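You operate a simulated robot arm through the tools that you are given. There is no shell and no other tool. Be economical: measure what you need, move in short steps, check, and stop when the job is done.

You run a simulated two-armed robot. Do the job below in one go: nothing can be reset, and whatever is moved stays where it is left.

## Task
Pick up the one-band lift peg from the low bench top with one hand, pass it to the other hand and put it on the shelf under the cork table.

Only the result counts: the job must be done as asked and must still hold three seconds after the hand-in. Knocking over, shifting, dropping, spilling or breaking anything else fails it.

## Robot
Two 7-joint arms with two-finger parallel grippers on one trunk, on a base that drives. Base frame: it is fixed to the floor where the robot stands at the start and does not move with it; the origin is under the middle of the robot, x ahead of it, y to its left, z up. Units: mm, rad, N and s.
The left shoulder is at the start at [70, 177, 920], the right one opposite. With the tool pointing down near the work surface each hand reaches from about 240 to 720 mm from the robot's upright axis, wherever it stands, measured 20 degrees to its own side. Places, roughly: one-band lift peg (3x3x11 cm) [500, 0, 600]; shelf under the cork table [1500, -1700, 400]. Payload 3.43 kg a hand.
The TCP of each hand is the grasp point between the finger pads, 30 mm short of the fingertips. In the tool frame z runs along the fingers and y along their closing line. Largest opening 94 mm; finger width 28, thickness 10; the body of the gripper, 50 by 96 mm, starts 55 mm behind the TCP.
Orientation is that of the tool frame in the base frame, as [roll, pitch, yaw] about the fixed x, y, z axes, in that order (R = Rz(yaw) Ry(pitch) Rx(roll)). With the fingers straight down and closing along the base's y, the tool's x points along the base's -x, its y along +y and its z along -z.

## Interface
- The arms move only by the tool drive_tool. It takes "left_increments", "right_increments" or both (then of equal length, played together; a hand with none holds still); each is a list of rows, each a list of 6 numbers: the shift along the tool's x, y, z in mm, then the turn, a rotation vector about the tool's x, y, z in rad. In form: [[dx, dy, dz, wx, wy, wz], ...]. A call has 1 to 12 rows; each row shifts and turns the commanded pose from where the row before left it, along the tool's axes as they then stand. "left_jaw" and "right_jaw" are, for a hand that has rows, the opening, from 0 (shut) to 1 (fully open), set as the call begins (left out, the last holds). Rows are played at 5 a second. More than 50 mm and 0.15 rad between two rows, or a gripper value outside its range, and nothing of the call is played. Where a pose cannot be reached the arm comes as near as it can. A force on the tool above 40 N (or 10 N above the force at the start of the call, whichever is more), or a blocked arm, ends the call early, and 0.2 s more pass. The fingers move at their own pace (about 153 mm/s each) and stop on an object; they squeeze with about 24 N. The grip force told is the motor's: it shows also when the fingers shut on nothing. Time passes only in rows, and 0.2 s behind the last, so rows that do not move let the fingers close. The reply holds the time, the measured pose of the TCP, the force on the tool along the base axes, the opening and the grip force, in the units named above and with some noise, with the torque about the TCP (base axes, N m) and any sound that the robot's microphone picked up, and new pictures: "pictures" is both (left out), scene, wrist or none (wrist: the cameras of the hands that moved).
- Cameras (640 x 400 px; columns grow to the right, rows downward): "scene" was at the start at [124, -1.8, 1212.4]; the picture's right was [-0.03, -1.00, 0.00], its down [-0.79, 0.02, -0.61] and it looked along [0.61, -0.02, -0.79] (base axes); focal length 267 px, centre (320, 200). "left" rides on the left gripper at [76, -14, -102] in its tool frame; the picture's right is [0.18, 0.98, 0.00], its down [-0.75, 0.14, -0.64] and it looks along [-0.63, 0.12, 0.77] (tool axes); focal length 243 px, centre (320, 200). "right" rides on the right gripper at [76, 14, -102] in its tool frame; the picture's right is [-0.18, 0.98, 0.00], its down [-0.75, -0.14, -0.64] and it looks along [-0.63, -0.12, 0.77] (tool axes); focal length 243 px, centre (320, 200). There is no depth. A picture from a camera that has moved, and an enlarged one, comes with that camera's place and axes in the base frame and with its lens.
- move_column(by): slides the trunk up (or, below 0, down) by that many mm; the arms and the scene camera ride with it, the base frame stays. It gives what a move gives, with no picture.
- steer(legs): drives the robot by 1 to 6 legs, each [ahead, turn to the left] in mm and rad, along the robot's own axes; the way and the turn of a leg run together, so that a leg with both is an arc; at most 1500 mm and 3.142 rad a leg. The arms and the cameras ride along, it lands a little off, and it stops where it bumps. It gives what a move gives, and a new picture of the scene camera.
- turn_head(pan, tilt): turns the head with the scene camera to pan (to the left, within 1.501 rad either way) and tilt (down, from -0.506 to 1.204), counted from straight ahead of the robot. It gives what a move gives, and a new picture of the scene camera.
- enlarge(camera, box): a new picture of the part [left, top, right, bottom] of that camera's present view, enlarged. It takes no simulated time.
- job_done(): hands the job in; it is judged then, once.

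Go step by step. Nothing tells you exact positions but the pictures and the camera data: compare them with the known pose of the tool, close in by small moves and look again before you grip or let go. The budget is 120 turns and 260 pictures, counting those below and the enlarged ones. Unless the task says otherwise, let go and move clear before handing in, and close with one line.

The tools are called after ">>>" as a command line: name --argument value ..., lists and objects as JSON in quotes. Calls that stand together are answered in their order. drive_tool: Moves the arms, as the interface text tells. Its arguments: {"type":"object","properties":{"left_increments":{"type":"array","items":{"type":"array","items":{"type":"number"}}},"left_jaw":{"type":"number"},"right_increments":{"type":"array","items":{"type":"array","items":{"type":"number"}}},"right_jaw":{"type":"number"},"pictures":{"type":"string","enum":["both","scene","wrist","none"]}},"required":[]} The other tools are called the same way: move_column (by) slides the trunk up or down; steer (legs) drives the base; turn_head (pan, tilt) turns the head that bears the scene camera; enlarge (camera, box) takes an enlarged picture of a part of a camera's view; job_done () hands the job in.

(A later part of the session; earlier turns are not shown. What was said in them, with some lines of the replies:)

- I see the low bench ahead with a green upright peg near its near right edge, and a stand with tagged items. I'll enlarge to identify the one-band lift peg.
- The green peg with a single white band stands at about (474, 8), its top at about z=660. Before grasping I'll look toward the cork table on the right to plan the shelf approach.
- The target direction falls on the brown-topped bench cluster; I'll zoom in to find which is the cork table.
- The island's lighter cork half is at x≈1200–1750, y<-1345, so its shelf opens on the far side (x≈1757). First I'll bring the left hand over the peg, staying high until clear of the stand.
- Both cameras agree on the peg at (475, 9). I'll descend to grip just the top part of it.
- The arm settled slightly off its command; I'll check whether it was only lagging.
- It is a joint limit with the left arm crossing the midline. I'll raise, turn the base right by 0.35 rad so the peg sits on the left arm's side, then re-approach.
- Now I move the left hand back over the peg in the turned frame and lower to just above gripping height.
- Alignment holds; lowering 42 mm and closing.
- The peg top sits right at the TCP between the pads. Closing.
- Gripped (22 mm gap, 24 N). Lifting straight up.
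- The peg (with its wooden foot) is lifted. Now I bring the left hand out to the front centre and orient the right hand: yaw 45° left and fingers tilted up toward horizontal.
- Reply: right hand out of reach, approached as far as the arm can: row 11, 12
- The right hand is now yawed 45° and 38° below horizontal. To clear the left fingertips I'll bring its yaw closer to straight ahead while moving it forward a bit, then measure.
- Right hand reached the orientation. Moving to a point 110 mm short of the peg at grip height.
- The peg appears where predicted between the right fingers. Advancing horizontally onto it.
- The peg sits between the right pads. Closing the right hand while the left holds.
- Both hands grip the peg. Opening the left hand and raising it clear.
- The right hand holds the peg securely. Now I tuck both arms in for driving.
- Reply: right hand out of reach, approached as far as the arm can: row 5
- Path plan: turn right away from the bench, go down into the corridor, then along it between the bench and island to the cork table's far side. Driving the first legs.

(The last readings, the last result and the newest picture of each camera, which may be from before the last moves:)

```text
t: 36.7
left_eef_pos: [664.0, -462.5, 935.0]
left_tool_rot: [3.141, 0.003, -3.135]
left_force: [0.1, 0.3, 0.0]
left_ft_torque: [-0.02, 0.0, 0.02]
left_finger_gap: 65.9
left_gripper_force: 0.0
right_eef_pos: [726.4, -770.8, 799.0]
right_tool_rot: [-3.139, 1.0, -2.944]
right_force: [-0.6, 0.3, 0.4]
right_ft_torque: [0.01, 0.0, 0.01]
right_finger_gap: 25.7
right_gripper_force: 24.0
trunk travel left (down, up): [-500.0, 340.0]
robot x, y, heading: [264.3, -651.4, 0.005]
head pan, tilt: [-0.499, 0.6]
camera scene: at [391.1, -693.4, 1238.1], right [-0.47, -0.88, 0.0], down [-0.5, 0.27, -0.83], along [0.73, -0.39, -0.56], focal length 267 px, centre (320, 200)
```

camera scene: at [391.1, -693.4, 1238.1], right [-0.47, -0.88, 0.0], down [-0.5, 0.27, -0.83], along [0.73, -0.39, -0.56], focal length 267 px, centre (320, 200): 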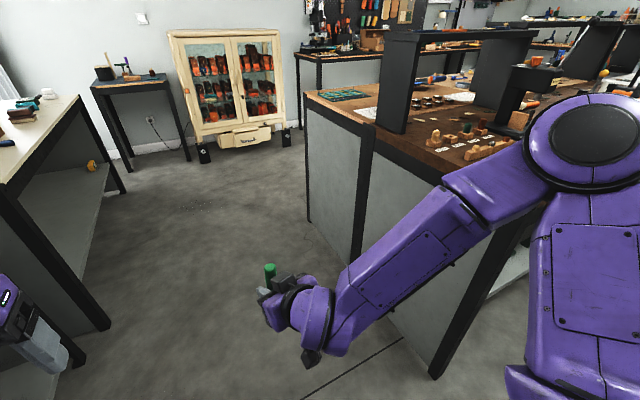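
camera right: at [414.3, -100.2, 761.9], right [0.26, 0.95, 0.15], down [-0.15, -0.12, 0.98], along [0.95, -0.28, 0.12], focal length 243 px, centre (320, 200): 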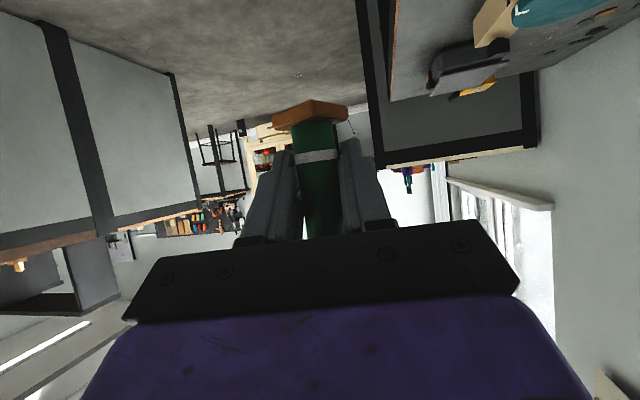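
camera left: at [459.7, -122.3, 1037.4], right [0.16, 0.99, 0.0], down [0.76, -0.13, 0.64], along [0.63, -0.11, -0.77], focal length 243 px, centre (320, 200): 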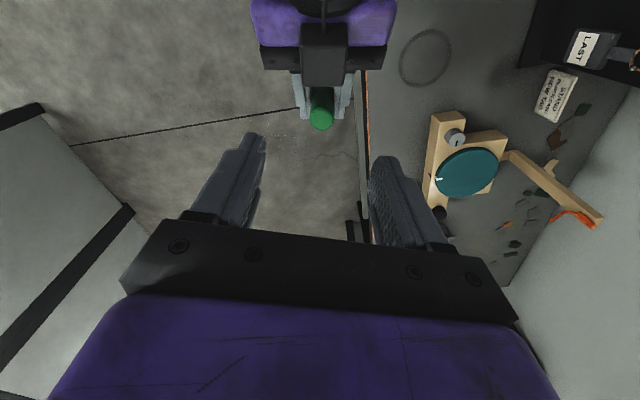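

Corridor is clear ahead; driving along it.

>>> steer --legs '[[0, -0.04], [1100, 0]]'

```text
t: 42.8
left_eef_pos: [1778.9, -527.4, 935.4]
left_tool_rot: [3.141, -0.001, 3.098]
left_force: [-0.2, -0.1, -0.2]
left_ft_torque: [0.01, -0.02, -0.01]
left_finger_gap: 65.8
left_gripper_force: 0.0
right_eef_pos: [1827.0, -838.0, 799.4]
right_tool_rot: [-3.139, 1.0, -2.996]
right_force: [0.9, 0.1, -0.4]
right_ft_torque: [0.0, 0.04, 0.01]
right_finger_gap: 25.3
right_gripper_force: 24.1
trunk travel left (down, up): [-500.0, 340.0]
robot x, y, heading: [1367.4, -695.2, -0.044]
head pan, tilt: [-0.499, 0.6]
camera scene: at [1495.2, -744.3, 1238.1], right [-0.52, -0.86, 0.0], down [-0.48, 0.29, -0.82], along [0.71, -0.43, -0.57], focal length 267 px, centre (320, 200)
```

scene: 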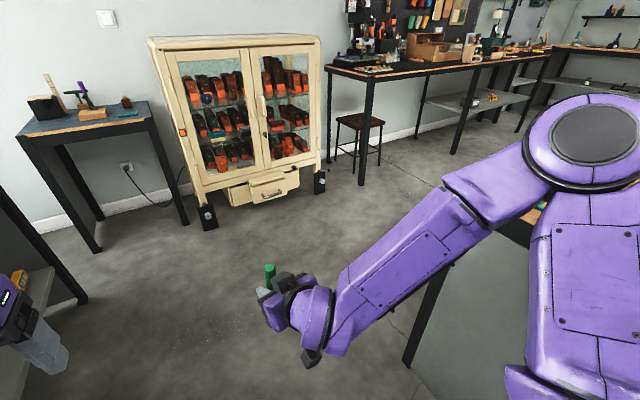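

Aisle between island (x≈1780) and cabinet/table (x≈3040–3140) measured. Driving to (2470, -740), turning to face -y.

>>> steer --legs '[[1100, 0], [0, -1.527]]'

```text
t: 52.2
left_eef_pos: [2671.4, -1149.8, 935.6]
left_tool_rot: [3.141, 0.001, 1.564]
left_force: [-0.2, -0.9, -0.2]
left_ft_torque: [0.01, 0.02, -0.01]
left_finger_gap: 66.0
left_gripper_force: 0.0
right_eef_pos: [2361.5, -1210.1, 798.6]
right_tool_rot: [-3.138, 1.001, 1.756]
right_force: [-0.4, 0.7, -0.3]
right_ft_torque: [0.0, -0.01, 0.01]
right_finger_gap: 25.1
right_gripper_force: 24.1
trunk travel left (down, up): [-500.0, 340.0]
robot x, y, heading: [2483.1, -749.7, -1.572]
head pan, tilt: [-0.499, 0.6]
camera scene: at [2441.1, -875.6, 1238.1], right [-0.88, 0.48, 0.0], down [0.27, 0.49, -0.82], along [-0.4, -0.72, -0.57], focal length 267 px, centre (320, 200)
```

scene: 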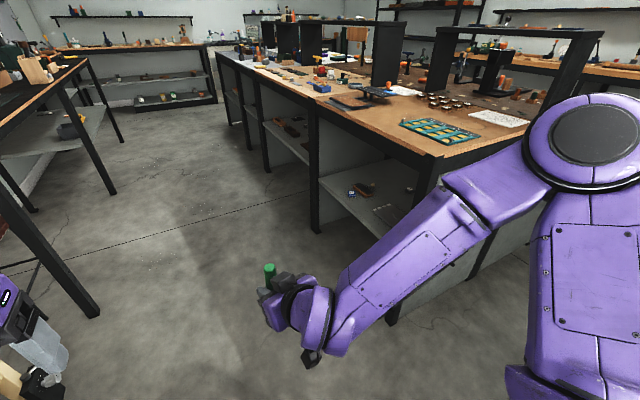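

The cork table's open shelf is visible. Zooming in on the shelf contents.

>>> enlarge --camera "scene" --box '[290, 110, 470, 240]'

```text
3.08 times, centred on (380, 175) of scene
camera zoom: at [2441.1, -875.6, 1238.1], right [-0.88, 0.48, 0.0], down [0.27, 0.49, -0.82], along [-0.4, -0.72, -0.57], focal length 823 px, centre (135, 277)
```

zoom: 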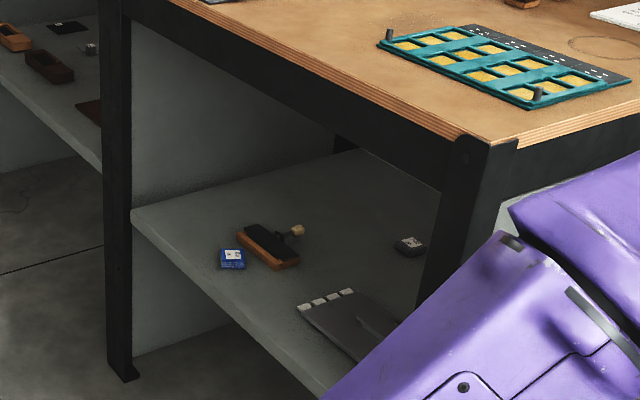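

The shelf front edge is at x≈1753; a free spot lies around (1700, -1795) between the tray and the blue box. I'll drive down the aisle to y≈-1915 and turn to face the table.

>>> steer --legs '[[1165, 0], [0, -1.57]]'

>>> turn_head --pan 0.0 --tilt 0.8

```text
t: 62.0
left_eef_pos: [2063.9, -2094.8, 936.1]
left_tool_rot: [3.141, -0.001, -0.017]
left_force: [0.7, 0.2, -0.2]
left_ft_torque: [-0.02, 0.01, 0.03]
left_finger_gap: 65.8
left_gripper_force: 0.0
right_eef_pos: [2008.2, -1785.9, 799.0]
right_tool_rot: [-3.139, 1.001, 0.175]
right_force: [0.3, -0.2, -0.2]
right_ft_torque: [-0.04, -0.02, 0.0]
right_finger_gap: 25.2
right_gripper_force: 24.2
trunk travel left (down, up): [-500.0, 340.0]
robot x, y, heading: [2467.8, -1915.2, 3.125]
head pan, tilt: [-0.499, 0.6]
camera scene: at [2339.1, -1868.4, 1238.1], right [0.49, 0.87, 0.0], down [0.49, -0.28, -0.82], along [-0.72, 0.41, -0.57], focal length 267 px, centre (320, 200)
```

scene: 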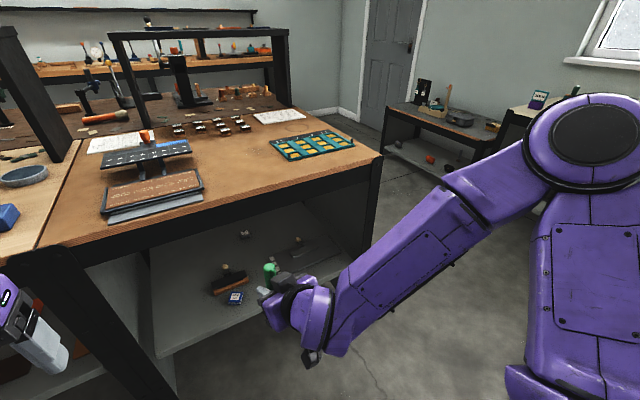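

```text
t: 62.9
left_eef_pos: [2064.4, -2095.6, 934.8]
left_tool_rot: [3.141, 0.001, -0.016]
left_force: [-1.1, -0.8, 0.6]
left_ft_torque: [0.04, 0.02, 0.0]
left_finger_gap: 65.7
left_gripper_force: 0.1
right_eef_pos: [2007.8, -1785.3, 798.9]
right_tool_rot: [-3.138, 1.002, 0.177]
right_force: [0.4, -0.2, -1.2]
right_ft_torque: [0.0, -0.02, 0.0]
right_finger_gap: 25.2
right_gripper_force: 24.3
trunk travel left (down, up): [-500.0, 340.0]
robot x, y, heading: [2469.2, -1913.4, 3.131]
head pan, tilt: [0.0, 0.799]
camera scene: at [2335.3, -1910.8, 1221.2], right [0.02, 1.0, 0.0], down [0.72, -0.01, -0.7], along [-0.7, 0.01, -0.72], focal length 267 px, centre (320, 200)
```

scene: 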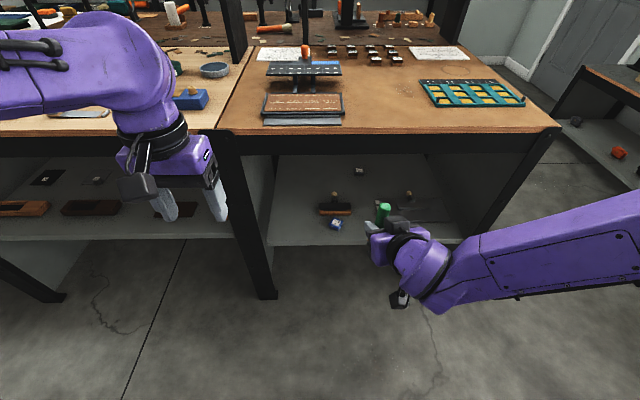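

I'm facing the cork table. Zooming on the shelf to re-measure items from close range.

>>> enlarge --camera "scene" --box '[240, 150, 500, 270]'

```text
2.46 times, centred on (370, 210) of scene
camera zoom: at [2335.3, -1910.8, 1221.2], right [0.02, 1.0, 0.0], down [0.72, -0.01, -0.7], along [-0.7, 0.01, -0.72], focal length 658 px, centre (197, 175)
```

zoom: 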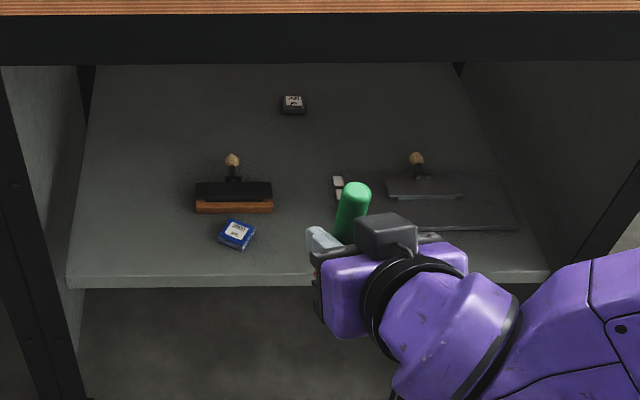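

Free front strip found at about (1710, -1750), between the blue box and tray. Lowering the trunk so the hand comes to shelf height while still out in the aisle.

>>> move_column --by -320

>>> turn_head --pan 0.15 --tilt 0.55

```text
t: 66.1
left_eef_pos: [2063.3, -2094.4, 614.8]
left_tool_rot: [3.141, 0.001, -0.014]
left_force: [0.1, 0.2, 0.5]
left_ft_torque: [0.01, -0.01, 0.07]
left_finger_gap: 65.7
left_gripper_force: 0.1
right_eef_pos: [2008.0, -1784.7, 479.7]
right_tool_rot: [-3.139, 1.0, 0.174]
right_force: [-0.3, 0.6, -1.1]
right_ft_torque: [0.01, -0.02, -0.01]
right_finger_gap: 25.6
right_gripper_force: 24.6
trunk travel left (down, up): [-180.0, 660.0]
robot x, y, heading: [2466.3, -1913.7, 3.129]
head pan, tilt: [0.0, 0.799]
```

```text
t: 66.8
left_eef_pos: [2063.6, -2094.9, 615.1]
left_tool_rot: [3.141, 0.001, -0.015]
left_force: [-0.9, 0.3, -0.5]
left_ft_torque: [0.0, 0.0, 0.01]
left_finger_gap: 65.7
left_gripper_force: 0.1
right_eef_pos: [2007.1, -1784.8, 477.8]
right_tool_rot: [-3.137, 0.998, 0.178]
right_force: [-0.2, 0.2, -1.2]
right_ft_torque: [0.02, 0.0, 0.03]
right_finger_gap: 25.5
right_gripper_force: 23.8
trunk travel left (down, up): [-180.0, 660.0]
robot x, y, heading: [2466.8, -1911.2, 3.124]
head pan, tilt: [0.15, 0.55]
camera scene: at [2327.1, -1924.2, 922.5], right [-0.13, 0.99, 0.0], down [0.52, 0.07, -0.85], along [-0.84, -0.11, -0.52], focal length 267 px, centre (320, 200)
```

scene: 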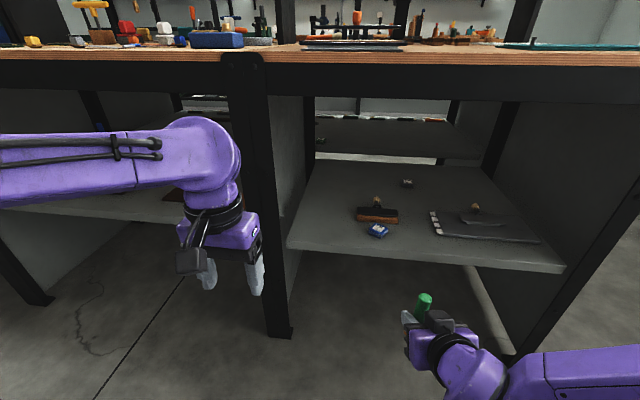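

Good view of the shelf. I'll pull the left hand back for clearance and shift the right hand 35 mm sideways into line with the free strip.

>>> drive_tool --left_increments '[[35, 0, 0, 0, 0, 0], [35, 0, 0, 0, 0, 0], [0, 0, 0, 0, 0, 0]]' --right_increments '[[1.7, -17.2, -2.6, 0, 0, 0], [1.7, -17.2, -2.6, 0, 0, 0], [0, 0, 0, 0, 0, 0]]' --pictures "wrist"

>>> enlarge --camera "scene" --box '[280, 160, 580, 350]'

```text
t: 67.6
left_eef_pos: [2134.2, -2095.3, 615.7]
left_tool_rot: [3.141, 0.002, -0.017]
left_force: [-0.5, -0.3, 0.8]
left_ft_torque: [-0.02, 0.0, -0.01]
left_finger_gap: 65.8
left_gripper_force: 0.0
right_eef_pos: [1997.0, -1753.5, 477.6]
right_tool_rot: [-3.14, 1.001, 0.176]
right_force: [0.6, 1.0, -0.7]
right_ft_torque: [-0.02, -0.01, -0.03]
right_finger_gap: 25.5
right_gripper_force: 24.7
right hand out of reach, approached as far as the arm can: row 1, 2
trunk travel left (down, up): [-180.0, 660.0]
robot x, y, heading: [2467.8, -1911.8, 3.127]
head pan, tilt: [0.15, 0.55]
camera right: at [2125.0, -1746.3, 470.3], right [0.07, -0.99, 0.15], down [0.11, 0.16, 0.98], along [-0.99, -0.05, 0.12], focal length 243 px, centre (320, 200)
camera left: at [2211.8, -2082.7, 717.5], right [0.17, -0.99, 0.0], down [-0.75, -0.13, 0.64], along [-0.63, -0.11, -0.77], focal length 243 px, centre (320, 200)
```

right: 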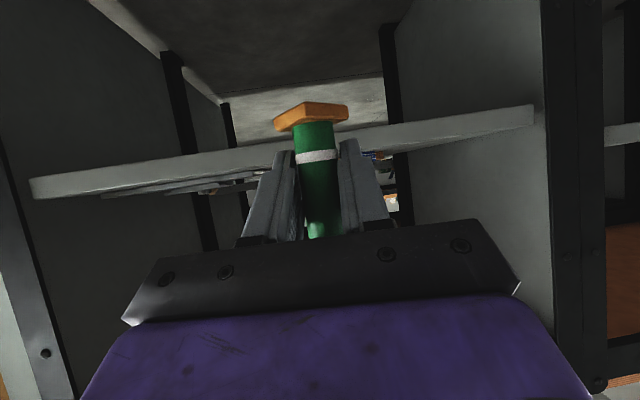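
left: 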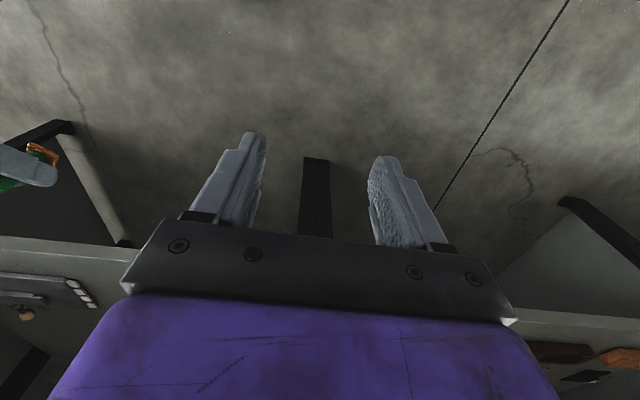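

```text
2.11 times, centred on (430, 255) of scene
camera zoom: at [2327.1, -1924.2, 922.6], right [-0.13, 0.99, 0.0], down [0.52, 0.07, -0.85], along [-0.84, -0.11, -0.52], focal length 563 px, centre (88, 84)
```

zoom: 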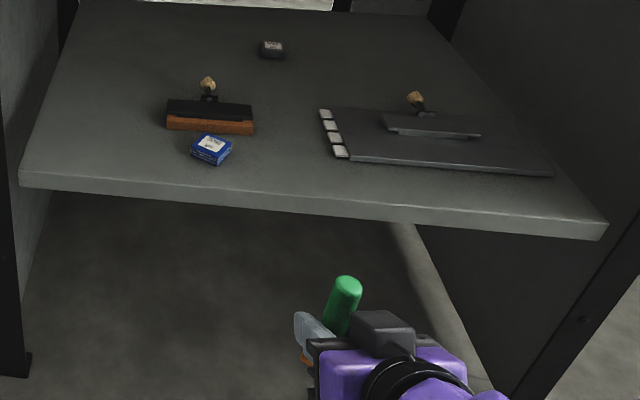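

The wrist view shows the shelf is higher than listed: top at about z=450, front edge x≈1790. I'll raise the trunk 60 mm for clearance, then drive in with the target spot now at (1745, -1750).

>>> move_column --by 60

>>> steer --legs '[[150, 0]]'

>>> enlarge --camera "right" --box '[0, 0, 640, 400]'

```text
t: 68.6
left_eef_pos: [2134.2, -2095.3, 676.0]
left_tool_rot: [3.141, 0.0, -0.016]
left_force: [-0.6, -0.5, 0.0]
left_ft_torque: [0.02, -0.02, -0.02]
left_finger_gap: 65.8
left_gripper_force: 0.0
right_eef_pos: [1996.5, -1754.2, 537.4]
right_tool_rot: [-3.137, 1.0, 0.177]
right_force: [-0.1, 0.0, 0.2]
right_ft_torque: [-0.01, 0.02, 0.02]
right_finger_gap: 25.2
right_gripper_force: 24.1
trunk travel left (down, up): [-240.0, 600.0]
robot x, y, heading: [2466.5, -1913.9, 3.127]
head pan, tilt: [0.15, 0.55]
```

```text
t: 70.0
left_eef_pos: [1982.7, -2093.2, 676.5]
left_tool_rot: [3.141, -0.001, -0.019]
left_force: [0.1, 0.6, -0.3]
left_ft_torque: [-0.03, -0.02, -0.01]
left_finger_gap: 65.8
left_gripper_force: 0.1
right_eef_pos: [1846.2, -1749.8, 537.9]
right_tool_rot: [-3.138, 1.0, 0.172]
right_force: [0.0, 0.7, -0.1]
right_ft_torque: [-0.03, 0.0, 0.02]
right_finger_gap: 25.5
right_gripper_force: 23.7
trunk travel left (down, up): [-240.0, 600.0]
robot x, y, heading: [2317.1, -1909.3, 3.121]
head pan, tilt: [0.15, 0.55]
camera scene: at [2175.1, -1921.3, 982.5], right [-0.13, 0.99, 0.0], down [0.52, 0.07, -0.85], along [-0.84, -0.11, -0.52], focal length 267 px, centre (320, 200)
```

scene: 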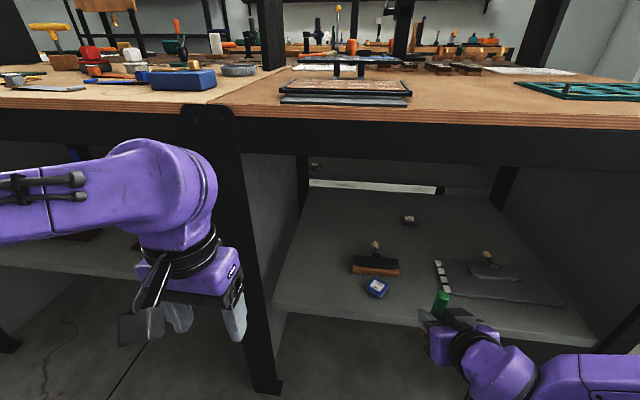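

```text
1.00 times, centred on (320, 200) of right
camera zoom: at [1973.6, -1743.0, 530.1], right [0.07, -0.99, 0.15], down [0.11, 0.16, 0.98], along [-0.99, -0.05, 0.12], focal length 243 px, centre (320, 200)
```

zoom: 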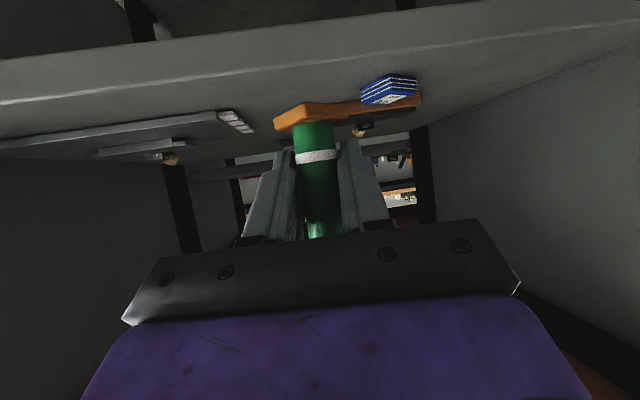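

Measurements agree (shelf ≈ 452, free strip y −1815…−1685). Extending the arm horizontally over the spot.

>>> drive_tool --right_increments '[[-13.8, -4.5, 21.5, 0, 0, 0], [-13.8, -4.5, 21.5, 0, 0, 0], [-13.8, -4.5, 21.5, 0, 0, 0], [-13.8, -4.5, 21.5, 0, 0, 0], [0, 0, 0, 0, 0, 0]]'

>>> enlarge --camera "scene" --box '[320, 210, 560, 360]'

```text
t: 71.2
left_eef_pos: [1982.5, -2093.2, 674.3]
left_tool_rot: [-3.14, 0.0, -0.017]
left_force: [0.3, 0.1, -0.2]
left_ft_torque: [-0.02, 0.0, 0.0]
left_finger_gap: 65.8
left_gripper_force: 0.0
right_eef_pos: [1742.6, -1749.1, 538.8]
right_tool_rot: [-3.137, 1.001, 0.174]
right_force: [-0.9, -0.3, -0.9]
right_ft_torque: [-0.01, -0.03, -0.01]
right_finger_gap: 25.3
right_gripper_force: 24.1
trunk travel left (down, up): [-240.0, 600.0]
robot x, y, heading: [2314.4, -1910.5, 3.123]
head pan, tilt: [0.15, 0.55]
camera scene: at [2175.4, -1921.3, 982.6], right [-0.13, 0.99, 0.0], down [0.52, 0.07, -0.85], along [-0.85, -0.11, -0.52], focal length 267 px, centre (320, 200)
camera right: at [1869.9, -1742.9, 530.8], right [0.07, -0.99, 0.15], down [0.11, 0.16, 0.98], along [-0.99, -0.05, 0.12], focal length 243 px, centre (320, 200)
```

scene: 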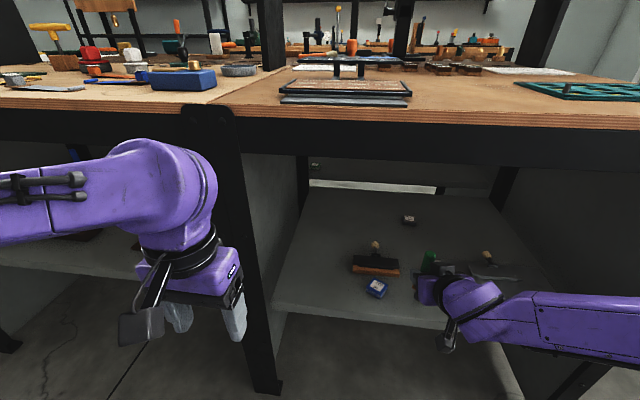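
right: 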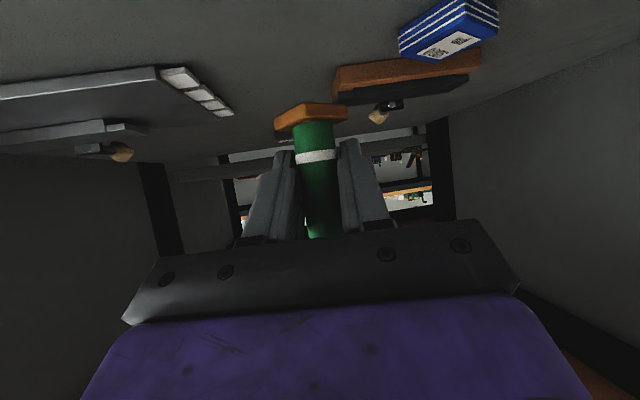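

```text
2.67 times, centred on (440, 285) of scene
camera zoom: at [2175.4, -1921.3, 982.6], right [-0.13, 0.99, 0.0], down [0.52, 0.07, -0.85], along [-0.85, -0.11, -0.52], focal length 713 px, centre (0, -27)
```

zoom: 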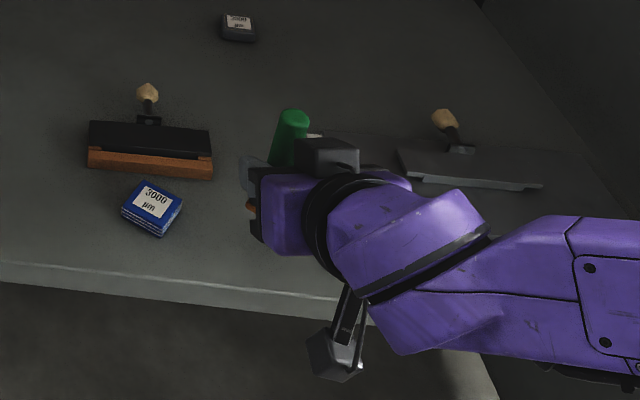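

Positioned over the free spot. Lowering slowly, first 35 mm.

>>> drive_tool --right_increments '[[8.4, 0, 5.4, 0, 0, 0], [8.4, 0, 5.4, 0, 0, 0], [8.4, 0, 5.4, 0, 0, 0], [4.2, 0, 2.7, 0, 0, 0], [0, 0, 0, 0, 0, 0]]' --pictures "wrist"

>>> enlarge --camera "right" --box '[220, 60, 420, 185]'

```text
t: 72.4
left_eef_pos: [1982.6, -2093.0, 675.7]
left_tool_rot: [-3.142, 0.001, -0.018]
left_force: [0.7, 0.3, -0.3]
left_ft_torque: [0.0, -0.01, -0.01]
left_finger_gap: 66.0
left_gripper_force: 0.2
right_eef_pos: [1742.2, -1748.5, 503.3]
right_tool_rot: [-3.137, 1.0, 0.173]
right_force: [0.2, -0.4, -0.8]
right_ft_torque: [0.01, 0.01, 0.0]
right_finger_gap: 25.6
right_gripper_force: 23.7
trunk travel left (down, up): [-240.0, 600.0]
robot x, y, heading: [2319.0, -1913.7, 3.126]
head pan, tilt: [0.15, 0.55]
camera right: at [1869.6, -1742.7, 495.1], right [0.07, -0.99, 0.15], down [0.11, 0.16, 0.98], along [-0.99, -0.05, 0.12], focal length 243 px, centre (320, 200)
```

right: 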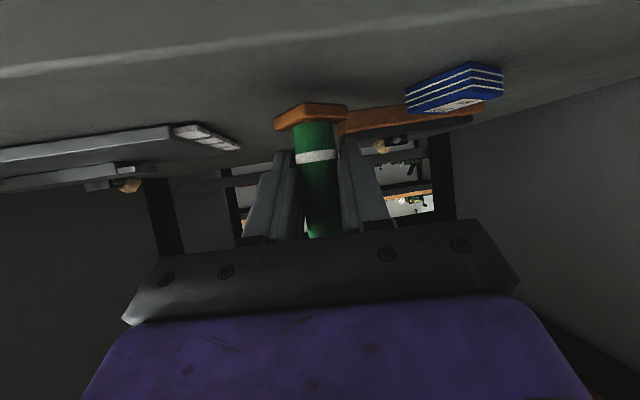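

```text
3.20 times, centred on (320, 122) of right
camera zoom: at [1869.6, -1742.7, 495.1], right [0.07, -0.99, 0.15], down [0.11, 0.16, 0.98], along [-0.99, -0.05, 0.12], focal length 776 px, centre (320, 448)
```

zoom: 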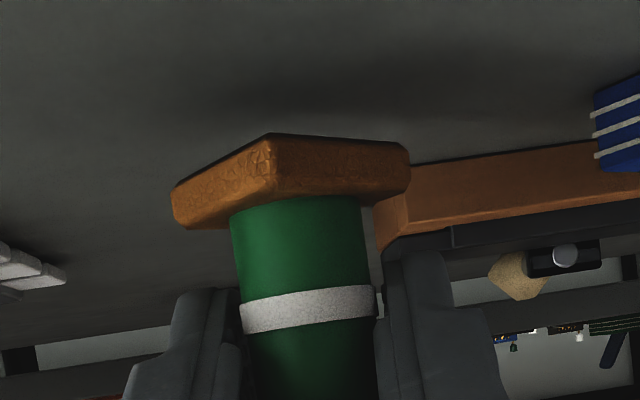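

A small gap remains (about 8–10 mm). Creeping down in small steps watching the force.

>>> drive_tool --right_increments '[[1.7, 0, 1.1, 0, 0, 0], [1.7, 0, 1.1, 0, 0, 0], [1.7, 0, 1.1, 0, 0, 0]]' --pictures "none"

>>> enlarge --camera "right" --box '[220, 60, 420, 185]'

```text
t: 73.2
left_eef_pos: [1982.6, -2092.6, 676.2]
left_tool_rot: [3.14, 0.0, -0.018]
left_force: [-0.1, 0.6, 0.2]
left_ft_torque: [-0.01, -0.01, 0.01]
left_finger_gap: 66.0
left_gripper_force: 0.1
right_eef_pos: [1742.4, -1748.9, 496.7]
right_tool_rot: [-3.138, 1.001, 0.173]
right_force: [-0.5, 0.9, -1.2]
right_ft_torque: [-0.04, 0.04, 0.03]
right_finger_gap: 25.6
right_gripper_force: 23.9
trunk travel left (down, up): [-240.0, 600.0]
robot x, y, heading: [2314.9, -1907.7, 3.123]
head pan, tilt: [0.15, 0.55]
```

```text
3.20 times, centred on (320, 122) of right
camera zoom: at [1869.3, -1742.4, 488.7], right [0.07, -0.99, 0.15], down [0.11, 0.16, 0.98], along [-0.99, -0.05, 0.12], focal length 776 px, centre (320, 448)
```

zoom: 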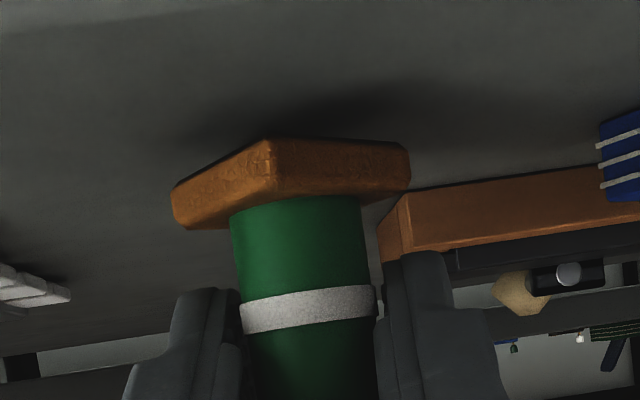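

>>> drive_tool --right_increments '[[1.7, 0, 1.1, 0, 0, 0], [1.7, 0, 1.1, 0, 0, 0]]' --pictures "none"

>>> enlarge --camera "right" --box '[220, 60, 420, 185]'

```text
t: 73.8
left_eef_pos: [1982.4, -2092.9, 676.4]
left_tool_rot: [-3.141, 0.002, -0.016]
left_force: [-0.9, -0.6, 0.1]
left_ft_torque: [0.02, -0.04, -0.04]
left_finger_gap: 65.8
left_gripper_force: 0.1
right_eef_pos: [1741.4, -1748.6, 493.4]
right_tool_rot: [-3.136, 1.0, 0.176]
right_force: [0.1, 0.0, -1.3]
right_ft_torque: [0.02, -0.02, -0.01]
right_finger_gap: 25.3
right_gripper_force: 24.3
trunk travel left (down, up): [-240.0, 600.0]
robot x, y, heading: [2314.8, -1909.7, 3.123]
head pan, tilt: [0.15, 0.55]
```

```text
3.20 times, centred on (320, 122) of right
camera zoom: at [1869.1, -1742.4, 485.5], right [0.07, -0.99, 0.15], down [0.11, 0.16, 0.98], along [-0.99, -0.05, 0.12], focal length 776 px, centre (320, 448)
```

zoom: 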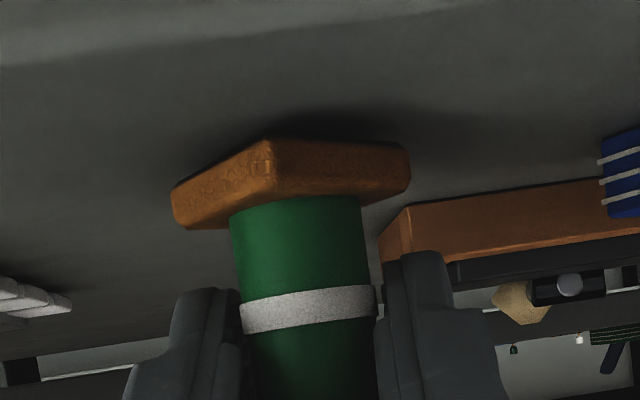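

Contact is just a few mm away; continuing in 1.5 mm steps.

>>> drive_tool --right_increments '[[1.26, 0, 0.81, 0, 0, 0], [1.26, 0, 0.81, 0, 0, 0]]' --pictures "none"

>>> enlarge --camera "right" --box '[220, 60, 420, 185]'

```text
t: 74.4
left_eef_pos: [1983.0, -2092.5, 675.4]
left_tool_rot: [-3.141, 0.001, -0.018]
left_force: [-0.1, 0.5, -0.1]
left_ft_torque: [-0.02, -0.02, -0.02]
left_finger_gap: 66.1
left_gripper_force: 0.0
right_eef_pos: [1742.6, -1748.7, 490.6]
right_tool_rot: [-3.136, 1.001, 0.174]
right_force: [0.3, -1.3, 2.5]
right_ft_torque: [0.01, 0.03, 0.01]
right_finger_gap: 25.4
right_gripper_force: 24.2
trunk travel left (down, up): [-240.0, 600.0]
robot x, y, heading: [2315.4, -1911.8, 3.118]
head pan, tilt: [0.15, 0.55]
```

```text
3.20 times, centred on (320, 122) of right
camera zoom: at [1869.5, -1742.4, 482.9], right [0.07, -0.99, 0.15], down [0.11, 0.16, 0.98], along [-0.99, -0.05, 0.12], focal length 776 px, centre (320, 448)
```

zoom: 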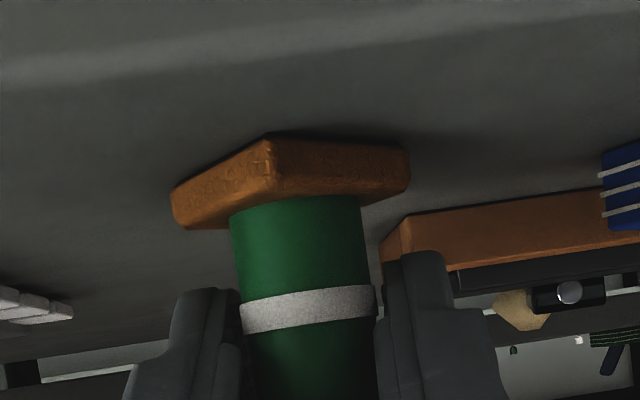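

Force jumped to +2.5 N: contact. One more millimetre to confirm firm seating.

>>> drive_tool --right_increments '[[0.84, 0, 0.54, 0, 0, 0], [0, 0, 0, 0, 0, 0]]' --pictures "none"

```text
t: 75.0
left_eef_pos: [1982.0, -2093.0, 676.8]
left_tool_rot: [3.141, 0.003, -0.017]
left_force: [-0.4, 0.0, 0.5]
left_ft_torque: [-0.03, -0.01, -0.03]
left_finger_gap: 65.9
left_gripper_force: 0.1
right_eef_pos: [1742.0, -1747.9, 490.5]
right_tool_rot: [-3.136, 1.004, 0.175]
right_force: [-3.1, 0.4, 9.9]
right_ft_torque: [0.03, 0.06, -0.01]
right_finger_gap: 25.5
right_gripper_force: 24.0
trunk travel left (down, up): [-240.0, 600.0]
robot x, y, heading: [2314.7, -1908.1, 3.128]
head pan, tilt: [0.15, 0.55]
```

Seated at ~10 N. Opening the right hand partially.

>>> drive_tool --right_increments '[[0, 0, 0, 0, 0, 0], [0, 0, 0, 0, 0, 0], [0, 0, 0, 0, 0, 0]]' --right_jaw 0.62

```text
t: 75.8
left_eef_pos: [1982.4, -2092.4, 676.1]
left_tool_rot: [-3.141, 0.002, -0.018]
left_force: [-0.3, 0.2, 0.4]
left_ft_torque: [-0.03, 0.01, 0.03]
left_finger_gap: 66.0
left_gripper_force: 0.0
right_eef_pos: [1742.4, -1747.7, 489.1]
right_tool_rot: [-3.139, 1.0, 0.172]
right_force: [0.7, 0.5, 0.4]
right_ft_torque: [0.01, 0.02, 0.0]
right_finger_gap: 58.3
right_gripper_force: 0.1
trunk travel left (down, up): [-240.0, 600.0]
robot x, y, heading: [2317.0, -1909.9, 3.123]
head pan, tilt: [0.15, 0.55]
camera scene: at [2175.5, -1921.3, 982.6], right [-0.13, 0.99, 0.0], down [0.52, 0.07, -0.85], along [-0.85, -0.11, -0.52], focal length 267 px, centre (320, 200)
camera right: at [1870.1, -1742.4, 480.9], right [0.07, -0.99, 0.15], down [0.11, 0.16, 0.98], along [-0.99, -0.05, 0.12], focal length 243 px, centre (320, 200)
```

scene: 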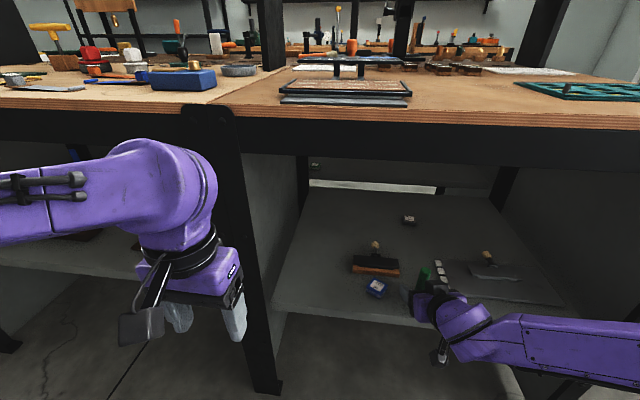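
right: 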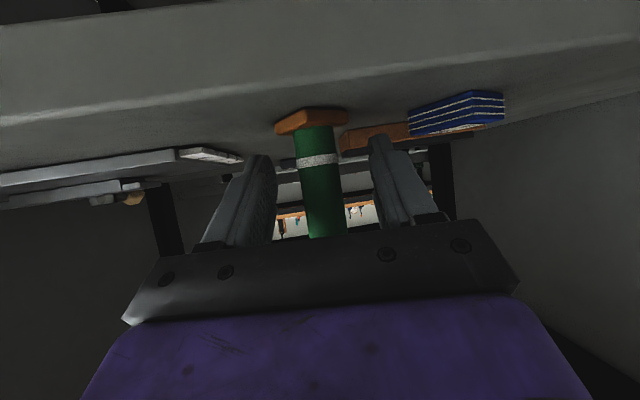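

The peg stands on its own. Backing straight out horizontally.

>>> drive_tool --right_increments '[[8.1, 0, -12.6, 0, 0, 0], [16.2, 0, -25.2, 0, 0, 0], [16.2, 0, -25.2, 0, 0, 0], [16.2, 0, -25.2, 0, 0, 0], [0, 0, 0, 0, 0, 0]]'

>>> steer --legs '[[-150, 0]]'

>>> enlarge --camera "scene" --box '[280, 160, 580, 350]'

```text
t: 77.0
left_eef_pos: [1983.7, -2091.8, 676.2]
left_tool_rot: [-3.141, 0.002, -0.017]
left_force: [0.1, -0.2, -0.9]
left_ft_torque: [-0.01, 0.02, 0.02]
left_finger_gap: 65.7
left_gripper_force: 0.1
right_eef_pos: [1845.9, -1730.3, 488.4]
right_tool_rot: [-3.139, 1.001, 0.171]
right_force: [0.0, 0.1, -0.1]
right_ft_torque: [0.01, -0.01, -0.03]
right_finger_gap: 58.0
right_gripper_force: 0.0
trunk travel left (down, up): [-240.0, 600.0]
robot x, y, heading: [2316.7, -1910.6, 3.121]
head pan, tilt: [0.15, 0.55]
camera scene: at [2175.6, -1921.3, 982.6], right [-0.13, 0.99, 0.0], down [0.52, 0.07, -0.85], along [-0.85, -0.11, -0.52], focal length 267 px, centre (320, 200)
camera right: at [1974.1, -1724.4, 481.1], right [0.07, -0.99, 0.15], down [0.11, 0.16, 0.98], along [-0.99, -0.05, 0.12], focal length 243 px, centre (320, 200)
```

scene: 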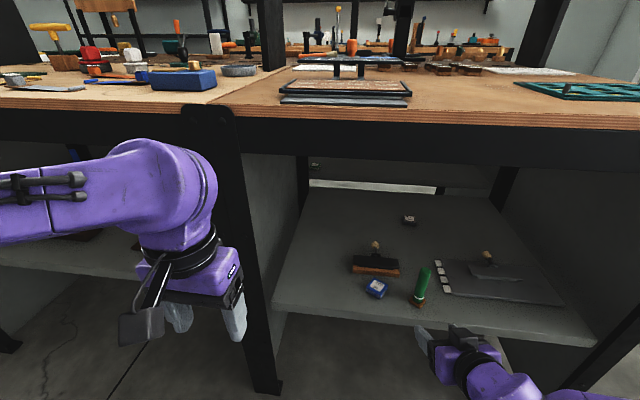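
right: 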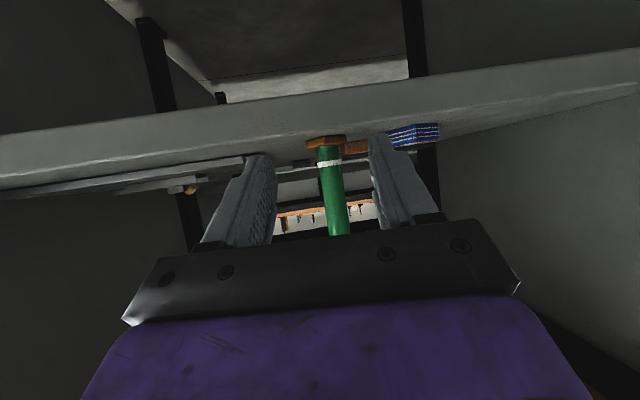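

```text
t: 78.4
left_eef_pos: [2129.8, -2095.6, 675.8]
left_tool_rot: [3.141, 0.003, -0.021]
left_force: [0.0, 0.2, 1.0]
left_ft_torque: [-0.03, 0.0, -0.04]
left_finger_gap: 65.6
left_gripper_force: 0.1
right_eef_pos: [1994.2, -1733.3, 489.2]
right_tool_rot: [-3.138, 0.999, 0.174]
right_force: [-0.4, -0.4, 0.5]
right_ft_torque: [-0.02, 0.0, 0.0]
right_finger_gap: 58.5
right_gripper_force: 0.1
trunk travel left (down, up): [-240.0, 600.0]
robot x, y, heading: [2462.0, -1912.9, 3.122]
head pan, tilt: [0.15, 0.55]
camera scene: at [2323.6, -1923.9, 982.7], right [-0.13, 0.99, 0.0], down [0.52, 0.07, -0.85], along [-0.85, -0.11, -0.52], focal length 267 px, centre (320, 200)
```

scene: 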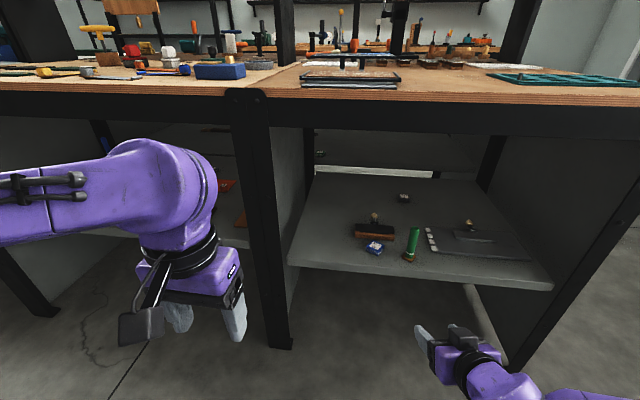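

```text
2.11 times, centred on (430, 255) of scene
camera zoom: at [2323.6, -1923.9, 982.7], right [-0.13, 0.99, 0.0], down [0.52, 0.07, -0.85], along [-0.85, -0.11, -0.52], focal length 563 px, centre (88, 84)
```

zoom: 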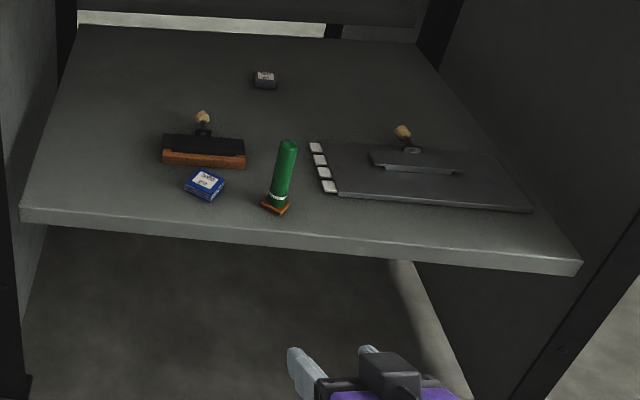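

The peg stands upright and clear on the shelf under the cork table; nothing else has moved and both hands are clear. Handing in.

>>> job_done

```text
The job is handed in.
```

I picked up the one-band peg with the left hand and passed it to the right. It is now standing upright on the shelf under the cork table, both hands are clear, and the job is handed in.
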